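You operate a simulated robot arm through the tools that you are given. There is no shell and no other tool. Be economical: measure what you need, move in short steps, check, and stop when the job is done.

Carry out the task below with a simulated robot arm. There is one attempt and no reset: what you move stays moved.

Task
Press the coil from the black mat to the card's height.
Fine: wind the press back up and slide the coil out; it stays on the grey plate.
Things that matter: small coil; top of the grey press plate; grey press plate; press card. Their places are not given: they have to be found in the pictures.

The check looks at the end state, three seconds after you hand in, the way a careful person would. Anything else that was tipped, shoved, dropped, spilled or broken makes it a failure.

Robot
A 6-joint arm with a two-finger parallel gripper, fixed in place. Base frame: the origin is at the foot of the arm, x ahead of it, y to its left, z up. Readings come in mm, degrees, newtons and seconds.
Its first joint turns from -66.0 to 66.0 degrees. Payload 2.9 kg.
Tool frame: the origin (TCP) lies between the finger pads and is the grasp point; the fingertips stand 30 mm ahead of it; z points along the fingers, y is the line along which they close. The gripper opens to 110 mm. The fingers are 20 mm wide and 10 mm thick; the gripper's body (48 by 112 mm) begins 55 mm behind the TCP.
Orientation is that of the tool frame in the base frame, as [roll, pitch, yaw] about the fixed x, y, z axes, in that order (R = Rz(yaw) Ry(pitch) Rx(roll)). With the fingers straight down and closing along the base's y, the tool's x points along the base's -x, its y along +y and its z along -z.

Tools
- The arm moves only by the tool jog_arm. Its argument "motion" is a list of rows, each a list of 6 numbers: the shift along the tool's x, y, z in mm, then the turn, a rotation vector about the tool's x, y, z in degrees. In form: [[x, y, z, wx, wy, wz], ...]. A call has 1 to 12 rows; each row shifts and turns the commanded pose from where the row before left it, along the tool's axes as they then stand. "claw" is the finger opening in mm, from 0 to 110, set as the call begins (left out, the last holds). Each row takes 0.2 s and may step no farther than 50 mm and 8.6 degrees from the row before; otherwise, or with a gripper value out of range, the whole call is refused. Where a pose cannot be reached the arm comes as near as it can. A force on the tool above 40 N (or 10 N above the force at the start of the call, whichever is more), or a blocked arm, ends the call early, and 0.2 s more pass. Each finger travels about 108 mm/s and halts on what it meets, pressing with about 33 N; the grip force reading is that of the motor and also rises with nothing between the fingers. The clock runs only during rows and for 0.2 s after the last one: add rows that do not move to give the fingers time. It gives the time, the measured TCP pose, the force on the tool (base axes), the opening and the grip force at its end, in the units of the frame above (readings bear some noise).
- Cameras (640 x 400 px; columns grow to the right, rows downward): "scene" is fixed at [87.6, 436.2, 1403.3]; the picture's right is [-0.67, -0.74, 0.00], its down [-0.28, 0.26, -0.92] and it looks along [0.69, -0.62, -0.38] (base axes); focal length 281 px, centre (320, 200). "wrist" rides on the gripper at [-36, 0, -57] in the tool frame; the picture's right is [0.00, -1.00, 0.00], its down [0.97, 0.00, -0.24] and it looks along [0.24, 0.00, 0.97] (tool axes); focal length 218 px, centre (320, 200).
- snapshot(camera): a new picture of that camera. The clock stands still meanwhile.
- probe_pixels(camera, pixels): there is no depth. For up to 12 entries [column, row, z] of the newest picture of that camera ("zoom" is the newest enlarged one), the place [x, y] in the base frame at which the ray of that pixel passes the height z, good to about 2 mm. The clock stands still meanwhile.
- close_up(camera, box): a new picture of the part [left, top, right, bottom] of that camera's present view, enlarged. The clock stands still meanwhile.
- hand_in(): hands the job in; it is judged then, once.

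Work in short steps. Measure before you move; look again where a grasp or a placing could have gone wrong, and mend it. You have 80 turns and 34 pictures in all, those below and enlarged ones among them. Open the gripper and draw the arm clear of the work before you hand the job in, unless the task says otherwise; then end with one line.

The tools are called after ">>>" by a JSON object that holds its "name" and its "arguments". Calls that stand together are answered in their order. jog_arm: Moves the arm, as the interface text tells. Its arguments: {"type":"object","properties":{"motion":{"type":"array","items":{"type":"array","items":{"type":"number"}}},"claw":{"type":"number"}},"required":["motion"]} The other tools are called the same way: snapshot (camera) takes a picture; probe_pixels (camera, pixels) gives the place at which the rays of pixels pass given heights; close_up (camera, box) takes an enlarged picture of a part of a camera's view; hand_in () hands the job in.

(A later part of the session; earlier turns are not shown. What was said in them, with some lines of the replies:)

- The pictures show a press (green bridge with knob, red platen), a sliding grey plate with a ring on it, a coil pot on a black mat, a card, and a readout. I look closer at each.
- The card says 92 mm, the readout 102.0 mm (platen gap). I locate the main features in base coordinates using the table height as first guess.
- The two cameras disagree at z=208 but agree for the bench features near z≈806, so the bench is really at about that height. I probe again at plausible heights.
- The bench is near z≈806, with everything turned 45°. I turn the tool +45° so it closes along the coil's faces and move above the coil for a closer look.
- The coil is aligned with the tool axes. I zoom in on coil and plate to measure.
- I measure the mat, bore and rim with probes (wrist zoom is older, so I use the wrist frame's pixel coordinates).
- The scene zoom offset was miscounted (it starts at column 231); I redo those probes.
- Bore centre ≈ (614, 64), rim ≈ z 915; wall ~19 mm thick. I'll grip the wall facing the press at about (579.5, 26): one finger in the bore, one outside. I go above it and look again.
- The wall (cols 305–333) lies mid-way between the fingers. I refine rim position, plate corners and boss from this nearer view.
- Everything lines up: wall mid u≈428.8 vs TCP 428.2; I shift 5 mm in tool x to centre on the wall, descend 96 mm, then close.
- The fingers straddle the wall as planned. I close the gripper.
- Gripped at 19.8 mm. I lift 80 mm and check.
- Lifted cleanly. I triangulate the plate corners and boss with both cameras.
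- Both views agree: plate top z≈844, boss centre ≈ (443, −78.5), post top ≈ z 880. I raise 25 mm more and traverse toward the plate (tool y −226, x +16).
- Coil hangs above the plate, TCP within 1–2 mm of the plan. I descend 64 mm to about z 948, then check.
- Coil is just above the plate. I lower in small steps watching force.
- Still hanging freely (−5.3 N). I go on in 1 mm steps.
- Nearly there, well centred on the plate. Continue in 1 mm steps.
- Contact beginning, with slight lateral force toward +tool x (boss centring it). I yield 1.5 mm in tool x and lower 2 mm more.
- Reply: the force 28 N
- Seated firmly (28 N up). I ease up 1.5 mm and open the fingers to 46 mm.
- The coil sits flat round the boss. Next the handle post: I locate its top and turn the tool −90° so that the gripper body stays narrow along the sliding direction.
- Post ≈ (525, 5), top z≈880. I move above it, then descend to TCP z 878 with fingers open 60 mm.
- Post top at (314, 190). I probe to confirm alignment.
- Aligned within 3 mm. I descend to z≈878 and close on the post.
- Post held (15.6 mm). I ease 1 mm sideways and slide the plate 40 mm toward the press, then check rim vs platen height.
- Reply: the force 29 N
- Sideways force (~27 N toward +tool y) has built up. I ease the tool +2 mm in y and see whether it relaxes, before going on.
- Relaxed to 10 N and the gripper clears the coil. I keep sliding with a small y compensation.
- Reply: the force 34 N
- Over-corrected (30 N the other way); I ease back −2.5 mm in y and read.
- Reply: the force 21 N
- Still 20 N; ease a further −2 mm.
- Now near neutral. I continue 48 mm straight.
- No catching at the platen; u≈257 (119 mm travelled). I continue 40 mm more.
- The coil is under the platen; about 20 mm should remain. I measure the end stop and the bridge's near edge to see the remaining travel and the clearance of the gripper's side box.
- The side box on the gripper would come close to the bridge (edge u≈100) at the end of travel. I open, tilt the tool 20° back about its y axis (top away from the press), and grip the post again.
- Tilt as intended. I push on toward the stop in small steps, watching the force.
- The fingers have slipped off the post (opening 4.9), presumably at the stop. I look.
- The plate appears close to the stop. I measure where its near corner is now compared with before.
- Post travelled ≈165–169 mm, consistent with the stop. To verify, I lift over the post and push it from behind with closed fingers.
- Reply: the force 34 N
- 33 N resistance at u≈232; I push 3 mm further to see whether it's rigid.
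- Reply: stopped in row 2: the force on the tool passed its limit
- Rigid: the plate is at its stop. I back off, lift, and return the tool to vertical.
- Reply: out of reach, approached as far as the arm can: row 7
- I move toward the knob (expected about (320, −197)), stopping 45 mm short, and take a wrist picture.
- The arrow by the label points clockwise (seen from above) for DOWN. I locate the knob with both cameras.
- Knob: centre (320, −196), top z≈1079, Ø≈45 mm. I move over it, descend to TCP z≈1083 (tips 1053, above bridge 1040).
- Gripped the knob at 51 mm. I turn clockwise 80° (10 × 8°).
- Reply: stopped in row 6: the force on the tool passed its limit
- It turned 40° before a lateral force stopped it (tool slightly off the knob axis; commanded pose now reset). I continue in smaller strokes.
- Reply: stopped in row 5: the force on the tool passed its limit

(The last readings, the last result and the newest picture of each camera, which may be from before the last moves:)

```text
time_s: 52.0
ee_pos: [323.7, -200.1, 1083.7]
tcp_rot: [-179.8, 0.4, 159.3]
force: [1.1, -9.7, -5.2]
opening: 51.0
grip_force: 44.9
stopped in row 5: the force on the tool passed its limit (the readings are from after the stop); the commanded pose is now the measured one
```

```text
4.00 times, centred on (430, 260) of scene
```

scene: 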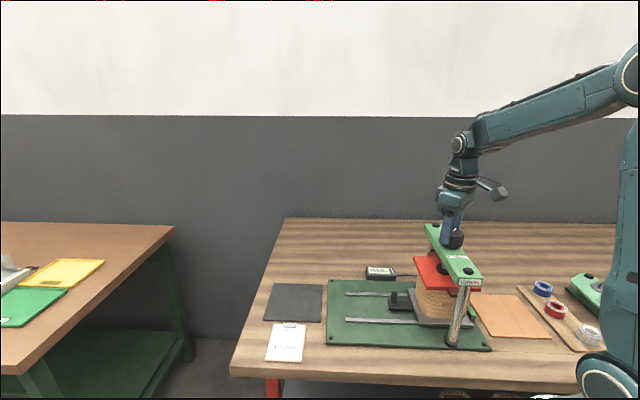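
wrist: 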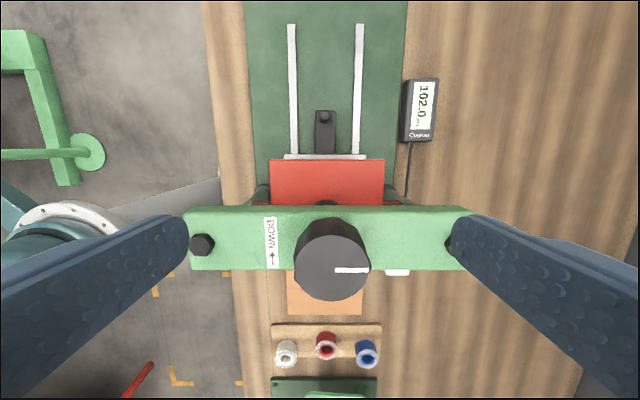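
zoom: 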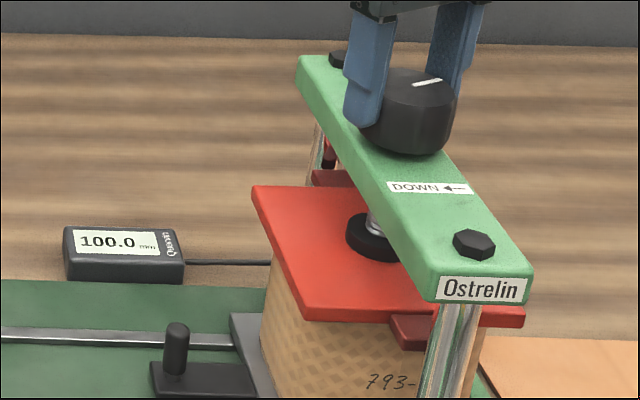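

Readout 100.0 after 66° of turning. From the grip poses the knob axis is at (317.4, −197.8), about 6.7 mm along tool x. I open, re-centre and ratchet back ~100°.

>>> {"name": "jog_arm", "arguments": {"motion": [[0, 0, 0, 0, 0, 0], [0, 0, 0, 0, 0, 0], [6.7, 0, 0, 0, 0, 0], [0, 0, 0, 0, 0, -8.5], [0, 0, 0, 0, 0, -8.5], [0, 0, 0, 0, 0, -8.5], [0, 0, 0, 0, 0, -8.5], [0, 0, 0, 0, 0, -8.5], [0, 0, 0, 0, 0, -8.5], [0, 0, 0, 0, 0, -8.5], [0, 0, 0, 0, 0, -8.5], [0, 0, 0, 0, 0, -8.5]], "claw": 76}}

>>> {"name": "jog_arm", "arguments": {"motion": [[0, 0, 0, 0, 0, -8.5], [0, 0, 0, 0, 0, -8.5], [0, 0, 0, 0, 0, -8.5], [0, 0, 0, 0, 0, 0]]}}

```text
time_s: 54.6
ee_pos: [315.7, -197.4, 1082.7]
tcp_rot: [-179.5, -0.2, -123.9]
force: [0.3, -0.4, -0.5]
opening: 76.0
grip_force: 0.0
```

```text
time_s: 55.6
ee_pos: [315.0, -194.8, 1083.4]
tcp_rot: [-179.8, -0.4, -98.5]
force: [0.6, 0.3, -0.2]
opening: 76.0
grip_force: 0.2
```

Rotated back to yaw −98.5. I correct by (2.6, −2.8) and grip.

>>> {"name": "jog_arm", "arguments": {"motion": [[2.6, -2.8, 0, 0, 0, 0], [0, 0, 0, 0, 0, 0]]}}

>>> {"name": "jog_arm", "arguments": {"motion": [[0, 0, 0, 0, 0, 0], [0, 0, 0, 0, 0, 0], [0, 0, 0, 0, 0, 0]], "claw": 30}}

>>> {"name": "jog_arm", "arguments": {"motion": [[0, 0, 0, 0, 0, 6], [0, 0, 0, 0, 0, 6], [0, 0, 0, 0, 0, 6], [0, 0, 0, 0, 0, 6], [0, 0, 0, 0, 0, 6], [0, 0, 0, 0, 0, 6], [0, 0, 0, 0, 0, 6], [0, 0, 0, 0, 0, 6], [0, 0, 0, 0, 0, 6], [0, 0, 0, 0, 0, 6], [0, 0, 0, 0, 0, 0]]}}

```text
time_s: 56.2
ee_pos: [317.4, -199.2, 1083.3]
tcp_rot: [-179.7, -0.3, -98.5]
force: [0.2, -0.5, -0.5]
opening: 75.9
grip_force: 0.1
```

```text
time_s: 57.0
ee_pos: [317.6, -198.7, 1084.1]
tcp_rot: [-179.6, -0.4, -98.6]
force: [1.8, -1.7, 1.3]
opening: 50.7
grip_force: 45.0
```

```text
time_s: 59.4
ee_pos: [317.2, -198.1, 1083.3]
tcp_rot: [-179.7, -0.1, -158.7]
force: [-24.5, -0.8, 13.6]
opening: 50.8
grip_force: 44.4
```

Turned 60° cleanly; I relieve the −x force by ~2 mm and turn 56° further.

>>> {"name": "jog_arm", "arguments": {"motion": [[1.9, 0.7, 0, 0, 0, 0], [0, 0, 0, 0, 0, 7], [0, 0, 0, 0, 0, 7], [0, 0, 0, 0, 0, 7], [0, 0, 0, 0, 0, 7], [0, 0, 0, 0, 0, 7], [0, 0, 0, 0, 0, 7], [0, 0, 0, 0, 0, 7], [0, 0, 0, 0, 0, 7], [0, 0, 0, 0, 0, 0]]}}

>>> {"name": "close_up", "arguments": {"camera": "scene", "box": [350, 210, 510, 310]}}

```text
time_s: 61.6
ee_pos: [317.3, -196.6, 1083.2]
tcp_rot: [-179.9, 0.3, 145.7]
force: [9.6, 28.0, -7.2]
opening: 50.8
grip_force: 44.4
```

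```text
4.00 times, centred on (430, 260) of scene
```

zoom: 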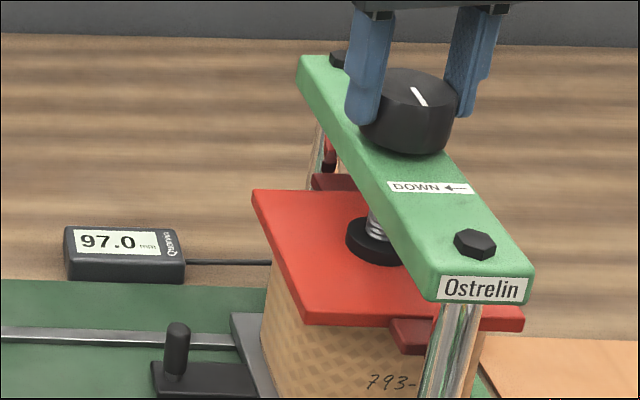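

Readout 97.0 after 181° in total, i.e. ≈10 mm per turn (to within reading step). I release and ratchet back about 115°.

>>> {"name": "jog_arm", "arguments": {"motion": [[0, 0, 0, 0, 0, 0], [0, 0, 0, 0, 0, 0], [0, 0, 0, 0, 0, -8.5], [0, 0, 0, 0, 0, -8.5], [0, 0, 0, 0, 0, -8.5], [0, 0, 0, 0, 0, -8.5], [0, 0, 0, 0, 0, -8.5], [0, 0, 0, 0, 0, -8.5], [0, 0, 0, 0, 0, -8.5]], "claw": 76}}

>>> {"name": "jog_arm", "arguments": {"motion": [[0, 0, 0, 0, 0, -8.5], [0, 0, 0, 0, 0, -8.5], [0, 0, 0, 0, 0, -8.5], [0, 0, 0, 0, 0, -8.5], [0, 0, 0, 0, 0, -8.5], [0, 0, 0, 0, 0, -8.5], [0, 0, 0, 0, 0, -8.5], [0, 0, 0, 0, 0, 0]]}}

```text
time_s: 63.6
ee_pos: [316.1, -199.0, 1083.3]
tcp_rot: [-179.5, 0.1, -154.9]
force: [-0.8, 0.9, 0.4]
opening: 76.2
grip_force: 0.0
```

```text
time_s: 65.4
ee_pos: [316.5, -198.5, 1083.7]
tcp_rot: [-179.7, -0.4, -95.5]
force: [-0.9, 1.1, -0.3]
opening: 75.8
grip_force: 0.1
```

Centred within 1 mm. I grip and turn 96° in 6° rows (two calls).

>>> {"name": "jog_arm", "arguments": {"motion": [[-0.5, -0.8, 0, 0, 0, 0], [0, 0, 0, 0, 0, 0], [0, 0, 0, 0, 0, 0], [0, 0, 0, 0, 0, 0]], "claw": 30}}

>>> {"name": "jog_arm", "arguments": {"motion": [[0, 0, 0, 0, 0, 6], [0, 0, 0, 0, 0, 6], [0, 0, 0, 0, 0, 6], [0, 0, 0, 0, 0, 6], [0, 0, 0, 0, 0, 6], [0, 0, 0, 0, 0, 6], [0, 0, 0, 0, 0, 6], [0, 0, 0, 0, 0, 6], [0, 0, 0, 0, 0, 6], [0, 0, 0, 0, 0, 0]]}}

```text
time_s: 66.4
ee_pos: [317.3, -198.7, 1083.0]
tcp_rot: [-179.6, -0.3, -95.6]
force: [12.9, -6.1, -6.3]
opening: 52.0
grip_force: 45.5
```

```text
time_s: 68.6
ee_pos: [316.8, -198.5, 1082.6]
tcp_rot: [-179.6, 0.0, -149.8]
force: [-2.1, -8.5, 7.4]
opening: 51.8
grip_force: 44.3
```

54° turned cleanly; 56° more in this stroke.

>>> {"name": "jog_arm", "arguments": {"motion": [[0, 0, 0, 0, 0, 7], [0, 0, 0, 0, 0, 7], [0, 0, 0, 0, 0, 7], [0, 0, 0, 0, 0, 7], [0, 0, 0, 0, 0, 7], [0, 0, 0, 0, 0, 7], [0, 0, 0, 0, 0, 7], [0, 0, 0, 0, 0, 7], [0, 0, 0, 0, 0, 0]]}}

```text
time_s: 70.6
ee_pos: [317.9, -196.6, 1084.1]
tcp_rot: [-179.8, 0.0, 154.4]
force: [-7.0, 15.2, -14.0]
opening: 51.9
grip_force: 44.9
```

Total 291°, expected ≈93.9 mm. I release, ratchet back ~85°, regrip.

>>> {"name": "jog_arm", "arguments": {"motion": [[0, 0, 0, 0, 0, 0], [0, 0, 0, 0, 0, 0], [0, 0, 0, 0, 0, -8.5], [0, 0, 0, 0, 0, -8.5], [0, 0, 0, 0, 0, -8.5], [0, 0, 0, 0, 0, -8.5], [0, 0, 0, 0, 0, -8.5], [0, 0, 0, 0, 0, -8.5], [0, 0, 0, 0, 0, -8.5], [0, 0, 0, 0, 0, -8.5], [0, 0, 0, 0, 0, -8.5], [0, 0, 0, 0, 0, -8.5]], "claw": 76}}

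>>> {"name": "jog_arm", "arguments": {"motion": [[0, 0, 0, 0, 0, 0], [0, 0, 0, 0, 0, 0], [0, 0, 0, 0, 0, 0], [0, 0, 0, 0, 0, 0]], "claw": 30}}

>>> {"name": "jog_arm", "arguments": {"motion": [[0, 0, 0, 0, 0, 6], [0, 0, 0, 0, 0, 6], [0, 0, 0, 0, 0, 6], [0, 0, 0, 0, 0, 6], [0, 0, 0, 0, 0, 6], [0, 0, 0, 0, 0, 6], [0, 0, 0, 0, 0, 6], [0, 0, 0, 0, 0, 6], [0, 0, 0, 0, 0, 6], [0, 0, 0, 0, 0, 0]]}}

>>> {"name": "close_up", "arguments": {"camera": "scene", "box": [350, 210, 510, 310]}}

```text
time_s: 73.2
ee_pos: [317.0, -198.6, 1083.2]
tcp_rot: [-179.6, -0.1, -120.4]
force: [0.5, -0.4, 0.4]
opening: 75.7
grip_force: 0.0
```

```text
time_s: 74.2
ee_pos: [316.2, -199.6, 1083.1]
tcp_rot: [-179.4, -0.1, -120.7]
force: [8.5, -5.6, -3.0]
opening: 50.9
grip_force: 44.9
```

```text
time_s: 76.4
ee_pos: [317.0, -198.1, 1082.3]
tcp_rot: [-179.6, 0.2, -174.7]
force: [2.2, 5.8, -10.8]
opening: 50.9
grip_force: 45.1
```

```text
4.00 times, centred on (430, 260) of scene
```

zoom: 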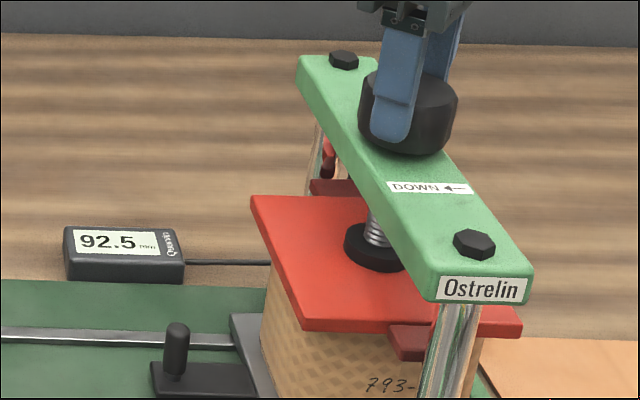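

92.5 mm at 345° — consistent with 10 mm per turn and a 0.5 mm display step. I turn 15° more to reach 92.0.

>>> {"name": "jog_arm", "arguments": {"motion": [[0, 0, 0, 0, 0, 5], [0, 0, 0, 0, 0, 5], [0, 0, 0, 0, 0, 5], [0, 0, 0, 0, 0, 0], [0, 0, 0, 0, 0, 0]]}}

>>> {"name": "close_up", "arguments": {"camera": "scene", "box": [350, 210, 510, 310]}}

```text
time_s: 77.6
ee_pos: [316.9, -196.9, 1083.2]
tcp_rot: [-179.8, 0.1, 170.3]
force: [-2.0, 13.5, -15.3]
opening: 51.1
grip_force: 44.8
```

```text
4.00 times, centred on (430, 260) of scene
```

zoom: 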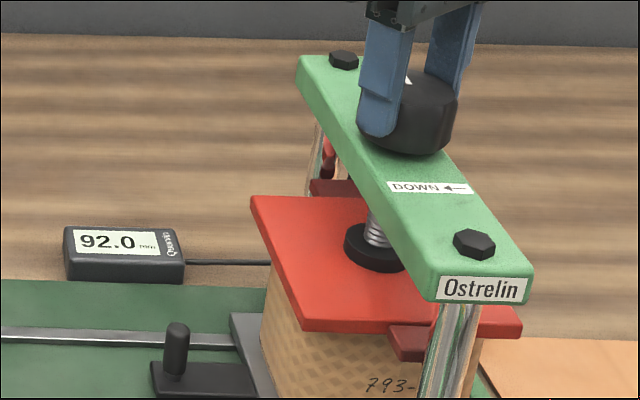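

92.0 mm reached. Now I wind back up: 94° counter-clockwise first.

>>> {"name": "jog_arm", "arguments": {"motion": [[0, 0, 0, 0, 0, -8], [0, 0, 0, 0, 0, -8], [0, 0, 0, 0, 0, -8], [0, 0, 0, 0, 0, -8], [0, 0, 0, 0, 0, -8], [0, 0, 0, 0, 0, -8], [0, 0, 0, 0, 0, -8], [0, 0, 0, 0, 0, -8], [0, 0, 0, 0, 0, -8], [0, 0, 0, 0, 0, -8], [0, 0, 0, 0, 0, -8], [0, 0, 0, 0, 0, 0]]}}

>>> {"name": "jog_arm", "arguments": {"motion": [[0, 0, 0, 0, 0, 0], [0, 0, 0, 0, 0, 0], [0, 0, 0, 0, 0, 8.5], [0, 0, 0, 0, 0, 8.5], [0, 0, 0, 0, 0, 8.5], [0, 0, 0, 0, 0, 8.5], [0, 0, 0, 0, 0, 8.5], [0, 0, 0, 0, 0, 8.5], [0, 0, 0, 0, 0, 8.5], [0, 0, 0, 0, 0, 8.5], [0, 0, 0, 0, 0, 8.5], [0, 0, 0, 0, 0, 8.5]], "claw": 76}}

>>> {"name": "jog_arm", "arguments": {"motion": [[0, 0, 0, 0, 0, 8.5], [0, 0, 0, 0, 0, 8.5], [0, 0, 0, 0, 0, 8.5], [0, 0, 0, 0, 0, 8.5], [0, 0, 0, 0, 0, 0]]}}

```text
time_s: 80.2
ee_pos: [317.6, -198.8, 1084.4]
tcp_rot: [-179.6, -0.3, -101.3]
force: [17.2, 8.0, -17.6]
opening: 51.0
grip_force: 44.8
```

```text
time_s: 82.8
ee_pos: [317.4, -199.2, 1082.9]
tcp_rot: [-179.6, 0.2, 173.3]
force: [0.8, -0.2, 0.8]
opening: 76.1
grip_force: 0.1
```

```text
time_s: 84.0
ee_pos: [315.9, -197.5, 1083.2]
tcp_rot: [-179.9, 0.6, 139.2]
force: [-0.3, -0.1, -0.6]
opening: 76.1
grip_force: 0.3
```

88° unwound; tool back at yaw 139°. I grip and unwind about 120°.

>>> {"name": "jog_arm", "arguments": {"motion": [[0, 0, 0, 0, 0, 0], [0, 0, 0, 0, 0, 0], [0, 0, 0, 0, 0, 0], [0, 0, 0, 0, 0, 0]], "claw": 30}}

>>> {"name": "jog_arm", "arguments": {"motion": [[0, 0, 0, 0, 0, -7], [0, 0, 0, 0, 0, -7], [0, 0, 0, 0, 0, -7], [0, 0, 0, 0, 0, -7], [0, 0, 0, 0, 0, -7], [0, 0, 0, 0, 0, -7], [0, 0, 0, 0, 0, -7], [0, 0, 0, 0, 0, -7], [0, 0, 0, 0, 0, 0]]}}

>>> {"name": "jog_arm", "arguments": {"motion": [[0, 0, 0, 0, 0, -7], [0, 0, 0, 0, 0, -7], [0, 0, 0, 0, 0, -7], [0, 0, 0, 0, 0, -7], [0, 0, 0, 0, 0, -7], [0, 0, 0, 0, 0, -7], [0, 0, 0, 0, 0, -7], [0, 0, 0, 0, 0, -7], [0, 0, 0, 0, 0, -7], [0, 0, 0, 0, 0, 0]]}}

```text
time_s: 85.0
ee_pos: [318.6, -199.2, 1083.4]
tcp_rot: [-179.8, 0.5, 139.6]
force: [14.4, 15.6, -3.2]
opening: 51.8
grip_force: 45.3
```

```text
time_s: 87.0
ee_pos: [317.8, -196.5, 1083.7]
tcp_rot: [-179.4, 0.2, -164.3]
force: [21.1, 8.8, 4.0]
opening: 51.7
grip_force: 45.4
```

```text
time_s: 89.2
ee_pos: [318.3, -198.5, 1083.0]
tcp_rot: [-179.6, -0.4, -101.4]
force: [20.6, 7.7, 13.8]
opening: 51.5
grip_force: 44.9
```

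207° unwound. Second cycle: release, turn forward, re-centre.

>>> {"name": "jog_arm", "arguments": {"motion": [[0, 0, 0, 0, 0, 0], [0, 0, 0, 0, 0, 0], [0, 0, 0, 0, 0, 8.5], [0, 0, 0, 0, 0, 8.5], [0, 0, 0, 0, 0, 8.5], [0, 0, 0, 0, 0, 8.5], [0, 0, 0, 0, 0, 8.5], [0, 0, 0, 0, 0, 8.5], [0, 0, 0, 0, 0, 8.5], [0, 0, 0, 0, 0, 8.5], [0, 0, 0, 0, 0, 8.5], [0, 0, 0, 0, 0, 8.5]], "claw": 76}}

>>> {"name": "jog_arm", "arguments": {"motion": [[0, 0, 0, 0, 0, 8.5], [0, 0, 0, 0, 0, 8.5], [0, 0, 0, 0, 0, 8.5], [0, 0, 0, 0, 0, 8.5], [0, 0, 0, 0, 0, 8.5], [0, 0, 0, 0, 0, 0]]}}

```text
time_s: 91.8
ee_pos: [317.6, -198.4, 1083.1]
tcp_rot: [-179.6, 0.2, 173.3]
force: [0.5, 0.0, -0.2]
opening: 76.0
grip_force: 0.1
```

```text
time_s: 93.2
ee_pos: [317.2, -199.3, 1083.8]
tcp_rot: [-179.9, 0.4, 130.8]
force: [-0.1, 0.9, -0.2]
opening: 75.7
grip_force: 0.1
```

Centred. I grip and unwind about 127°.

>>> {"name": "jog_arm", "arguments": {"motion": [[0, 0, 0, 0, 0, 0], [0, 0, 0, 0, 0, 0], [0, 0, 0, 0, 0, 0], [0, 0, 0, 0, 0, 0]], "claw": 30}}

>>> {"name": "jog_arm", "arguments": {"motion": [[0, 0, 0, 0, 0, -7], [0, 0, 0, 0, 0, -7], [0, 0, 0, 0, 0, -7], [0, 0, 0, 0, 0, -7], [0, 0, 0, 0, 0, -7], [0, 0, 0, 0, 0, -7], [0, 0, 0, 0, 0, -7], [0, 0, 0, 0, 0, -7], [0, 0, 0, 0, 0, 0]]}}

>>> {"name": "jog_arm", "arguments": {"motion": [[0, 0, 0, 0, 0, -7], [0, 0, 0, 0, 0, -7], [0, 0, 0, 0, 0, -7], [0, 0, 0, 0, 0, -7], [0, 0, 0, 0, 0, -7], [0, 0, 0, 0, 0, -7], [0, 0, 0, 0, 0, -7], [0, 0, 0, 0, 0, -7], [0, 0, 0, 0, 0, -7], [0, 0, 0, 0, 0, -7], [0, 0, 0, 0, 0, 0]]}}

```text
time_s: 94.2
ee_pos: [318.8, -198.3, 1084.5]
tcp_rot: [-179.9, 0.5, 131.2]
force: [15.6, 12.8, -4.3]
opening: 51.6
grip_force: 44.7
```

```text
time_s: 96.2
ee_pos: [317.8, -198.1, 1083.9]
tcp_rot: [-179.5, 0.3, -172.7]
force: [21.4, 14.4, 16.7]
opening: 52.0
grip_force: 45.1
```

```text
time_s: 98.6
ee_pos: [318.3, -196.6, 1084.0]
tcp_rot: [-179.6, -0.2, -102.8]
force: [16.5, 17.9, 21.8]
opening: 51.9
grip_force: 44.7
```

333° unwound (~101.2 mm). One short stroke of 26° brings it back to about 102.

>>> {"name": "jog_arm", "arguments": {"motion": [[0, 0, 0, 0, 0, 0], [0, 0, 0, 0, 0, 0], [0, 0, 0, 0, 0, 8], [0, 0, 0, 0, 0, 8], [0, 0, 0, 0, 0, 8], [0, 0, 0, 0, 0, 8], [0, 0, 0, 0, 0, 0]], "claw": 76}}

>>> {"name": "jog_arm", "arguments": {"motion": [[0, 0, 0, 0, 0, 0], [0, 0, 0, 0, 0, 0], [0, 0, 0, 0, 0, 0], [0, 0, 0, 0, 0, 0]], "claw": 30}}

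>>> {"name": "jog_arm", "arguments": {"motion": [[0, 0, 0, 0, 0, -6.5], [0, 0, 0, 0, 0, -6.5], [0, 0, 0, 0, 0, -6.5], [0, 0, 0, 0, 0, -6.5], [0, 0, 0, 0, 0, 0]]}}

>>> {"name": "jog_arm", "arguments": {"motion": [[0, 0, 0, 0, 0, 0], [0, 0, 0, 0, 0, 0], [0, 0, -20, 0, 0, 0], [0, 0, -20, 0, 0, 0], [0, 0, -22, 0, 0, 0], [0, 0, 0, 0, 0, 0]], "claw": 90}}

```text
time_s: 100.2
ee_pos: [317.6, -199.1, 1083.2]
tcp_rot: [-179.4, -0.1, -135.2]
force: [-0.2, -0.2, -1.4]
opening: 75.9
grip_force: 0.1
```

```text
time_s: 101.2
ee_pos: [317.5, -197.8, 1082.9]
tcp_rot: [-179.6, 0.0, -135.0]
force: [-1.3, 2.5, 1.8]
opening: 51.1
grip_force: 45.0
```

```text
time_s: 102.4
ee_pos: [316.5, -199.4, 1082.6]
tcp_rot: [-179.6, -0.3, -109.1]
force: [5.0, -11.5, -6.4]
opening: 51.1
grip_force: 44.8
```

```text
time_s: 103.8
ee_pos: [316.2, -198.8, 1145.3]
tcp_rot: [-179.7, -0.3, -109.1]
force: [0.7, -0.6, -0.5]
opening: 89.8
grip_force: 0.0
```

Press wound up. I now return to the handle: turn to yaw −135, retreat from the bridge and go down to z≈960.

>>> {"name": "jog_arm", "arguments": {"motion": [[0, 0, 0, 0, 0, 6.5], [0, 0, 0, 0, 0, 6.5], [0, 0, 0, 0, 0, 6.5], [0, 0, 0, 0, 0, 6.4], [-45, 0, 0, 0, 0, 0], [-45, 0, 0, 0, 0, 0], [-45, 0, 0, 0, 0, 0], [-42, 0, 0, 0, 0, 0], [0, 0, 0, 0, 0, 0]], "claw": 50}}

>>> {"name": "jog_arm", "arguments": {"motion": [[0, 0, 45, 0, 0, 0], [0, 0, 45, 0, 0, 0], [0, 0, 45, 0, 0, 0], [0, 0, 45, 0, 0, 0], [0, 0, 0, 0, 5, 0], [0, 0, 0, 0, 5, 0], [0, 0, 0, 0, 5, 0], [0, 0, 0, 0, 5, 0], [0, 0, 0, 0, 0, 0]]}}

```text
time_s: 105.8
ee_pos: [443.4, -73.9, 1144.9]
tcp_rot: [-179.6, -0.1, -135.0]
force: [0.3, -0.4, 0.3]
opening: 49.9
grip_force: 0.1
```

```text
time_s: 107.8
ee_pos: [443.0, -75.3, 965.1]
tcp_rot: [-179.6, -20.2, -135.1]
force: [0.1, 0.2, -0.2]
opening: 50.2
grip_force: 0.0
```

I move above the post (u≈205.5) and lower to z≈880.

>>> {"name": "jog_arm", "arguments": {"motion": [[-15.4, 2, 42.3, 0, 0, 0], [25.6, 0, 9.3, 0, 0, 0], [25.6, 0, 9.3, 0, 0, 0], [0, 0, 0, 0, 0, 0]]}}

>>> {"name": "jog_arm", "arguments": {"motion": [[-6.65, 0, 18.3, 0, 0, 0], [-6.65, 0, 18.3, 0, 0, 0], [0, 0, 0, 0, 0, 0]]}}

>>> {"name": "jog_arm", "arguments": {"motion": [[0, 0, 0, 0, 0, 0], [0, 0, 0, 0, 0, 0], [0, 0, 0, 0, 0, 0]], "claw": 5}}

```text
time_s: 108.8
ee_pos: [402.4, -111.0, 921.3]
tcp_rot: [-179.5, -20.1, -135.1]
force: [0.4, 0.5, 1.1]
opening: 50.1
grip_force: 0.2
```

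```text
time_s: 109.6
ee_pos: [403.6, -112.8, 880.4]
tcp_rot: [-179.5, -20.1, -135.2]
force: [-0.7, 0.3, -0.5]
opening: 49.8
grip_force: 0.0
```

```text
time_s: 110.4
ee_pos: [401.6, -111.8, 881.1]
tcp_rot: [-179.4, -20.1, -135.2]
force: [10.9, -11.6, -5.2]
opening: 15.7
grip_force: 45.0
```

Post gripped (15.7 mm). I pull the plate out in steps, easing −1.3 mm sideways first.

>>> {"name": "jog_arm", "arguments": {"motion": [[0, -1.3, 0, 0, 0, 0], [-3.8, 0, -1.37, 0, 0, 0], [-5.64, 0, -2.05, 0, 0, 0], [-5.64, 0, -2.05, 0, 0, 0], [-5.64, 0, -2.05, 0, 0, 0], [-5.64, 0, -2.05, 0, 0, 0], [0, 0, 0, 0, 0, 0]]}}

```text
time_s: 112.0
ee_pos: [422.5, -92.9, 880.4]
tcp_rot: [-179.5, -20.1, -135.2]
force: [-2.0, 1.8, 32.8]
opening: 16.1
grip_force: 44.9
```

Moving (u≈233) but 33 N vertical load; I ease up 2 mm and continue.

>>> {"name": "jog_arm", "arguments": {"motion": [[0.7, 0, -1.9, 0, 0, 0], [-5.64, 0, -2.05, 0, 0, 0], [-5.64, 0, -2.05, 0, 0, 0], [-5.64, 0, -2.05, 0, 0, 0], [-5.64, 0, -2.05, 0, 0, 0], [0, 0, 0, 0, 0, 0]]}}

```text
time_s: 113.4
ee_pos: [439.7, -76.8, 881.5]
tcp_rot: [-179.8, -20.2, -135.1]
force: [2.2, -4.5, -31.3]
opening: 16.1
grip_force: 45.4
```

Load flipped sign; I ease down 1 mm and continue.

>>> {"name": "jog_arm", "arguments": {"motion": [[-0.34, 0, 0.94, 0, 0, 0], [-5.64, 0, -2.05, 0, 0, 0], [-5.64, 0, -2.05, 0, 0, 0], [-5.64, 0, -2.05, 0, 0, 0], [-5.64, 0, -2.05, 0, 0, 0], [-5.64, 0, -2.05, 0, 0, 0], [0, 0, 0, 0, 0, 0]]}}

>>> {"name": "jog_arm", "arguments": {"motion": [[-5.64, 0, -2.05, 0, 0, 0], [-5.64, 0, -2.05, 0, 0, 0], [-5.64, 0, -2.05, 0, 0, 0], [-5.64, 0, -2.05, 0, 0, 0], [0, 0, 0, 0, 0, 0]]}}

```text
time_s: 115.0
ee_pos: [460.9, -54.3, 881.9]
tcp_rot: [-179.7, -20.1, -135.0]
force: [-7.3, 7.5, -13.7]
opening: 15.9
grip_force: 44.8
```

```text
time_s: 116.2
ee_pos: [478.2, -37.1, 880.9]
tcp_rot: [-179.6, -20.2, -135.1]
force: [-10.4, 10.1, 4.7]
opening: 16.0
grip_force: 45.6
```

Pulling well (107 mm so far, 15.9 mm grip holding). About 60 mm remain.

>>> {"name": "jog_arm", "arguments": {"motion": [[0, 1.2, 0, 0, 0, 0], [-5.64, 0, -2.05, 0, 0, 0], [-5.64, 0, -2.05, 0, 0, 0], [-5.64, 0, -2.05, 0, 0, 0], [-5.64, 0, -2.05, 0, 0, 0], [-5.64, 0, -2.05, 0, 0, 0], [0, 0, 0, 0, 0, 0]]}}

>>> {"name": "jog_arm", "arguments": {"motion": [[-5.64, 0, -2.05, 0, 0, 0], [-5.64, 0, -2.05, 0, 0, 0], [-5.64, 0, -2.05, 0, 0, 0], [-5.64, 0, -2.05, 0, 0, 0], [0, 0, 0, 0, 0, 0]]}}

```text
time_s: 117.8
ee_pos: [499.5, -16.4, 880.5]
tcp_rot: [-179.4, -19.9, -135.2]
force: [7.2, -8.6, 2.6]
opening: 16.0
grip_force: 45.2
```

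```text
time_s: 119.0
ee_pos: [514.9, -1.2, 881.9]
tcp_rot: [-179.4, -20.1, -135.2]
force: [13.3, -15.0, 2.7]
opening: 15.9
grip_force: 45.1
```

u≈363, nearly at the start position. I pull 8 mm more, then open and lift clear.

>>> {"name": "jog_arm", "arguments": {"motion": [[0, -1.5, 0, 0, 0, 0], [-3.76, 0, -1.37, 0, 0, 0], [-3.76, 0, -1.37, 0, 0, 0], [0, 0, 0, 0, 0, 0]]}}

>>> {"name": "jog_arm", "arguments": {"motion": [[0, 0, 0, 0, 0, 0], [0, 0, 0, 0, 0, 0], [0, 0, 0, 0, 0, 0]], "claw": 50}}

>>> {"name": "jog_arm", "arguments": {"motion": [[6.84, 0, -18.8, 0, 0, 0], [6.84, 0, -18.8, 0, 0, 0], [6.84, 0, -18.8, 0, 0, 0], [10.3, 0, -28.2, 0, 0, 0], [10.3, 0, -28.2, 0, 0, 0], [10.3, 0, -28.2, 0, 0, 0], [10.3, 0, -28.2, 0, 0, 0], [0, 0, 0, 0, -7, 0], [0, 0, 0, 0, -7, 0], [0, 0, 0, 0, -6, 0], [0, 0, 0, 0, 0, 0]]}}

>>> {"name": "close_up", "arguments": {"camera": "scene", "box": [310, 210, 510, 350]}}

```text
time_s: 120.0
ee_pos: [521.2, 6.0, 880.6]
tcp_rot: [-179.6, -20.2, -135.2]
force: [-2.0, 1.8, 16.6]
opening: 15.7
grip_force: 43.9
```

```text
time_s: 120.8
ee_pos: [522.7, 4.1, 879.9]
tcp_rot: [-179.5, -20.0, -135.2]
force: [-1.0, 0.4, -0.6]
opening: 50.2
grip_force: 0.0
```

```text
time_s: 123.2
ee_pos: [504.4, 3.0, 1045.5]
tcp_rot: [-178.7, -4.3, -134.8]
force: [0.3, 0.0, -0.3]
opening: 50.1
grip_force: 0.0
out of reach, approached as far as the arm can: row 6, 7, 8
```

```text
2.86 times, centred on (410, 280) of scene
```

zoom: 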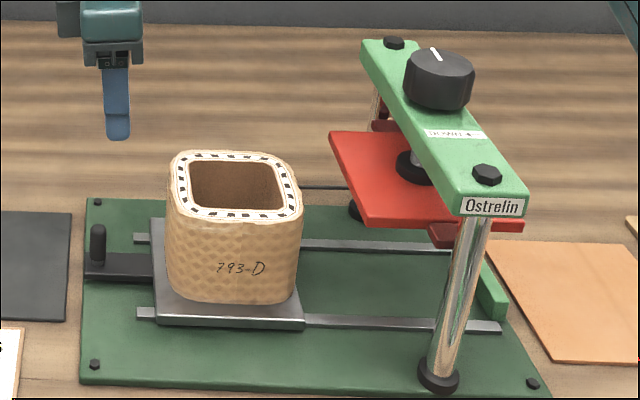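

The press is up, the coil stands pressed on the grey plate out in the open, and the gripper is open and clear. I hand in.

>>> {"name": "hand_in", "arguments": {}}

```text
The job is handed in.
```

I pressed the coil until the readout showed 92.0 mm, the height on the card. I then wound the press back to about its starting height and slid the coil out; it now stands on the grey plate with the arm clear. I didn't measure the coil's height after releasing the press, and the plate stopped about 5 mm short of where it started.
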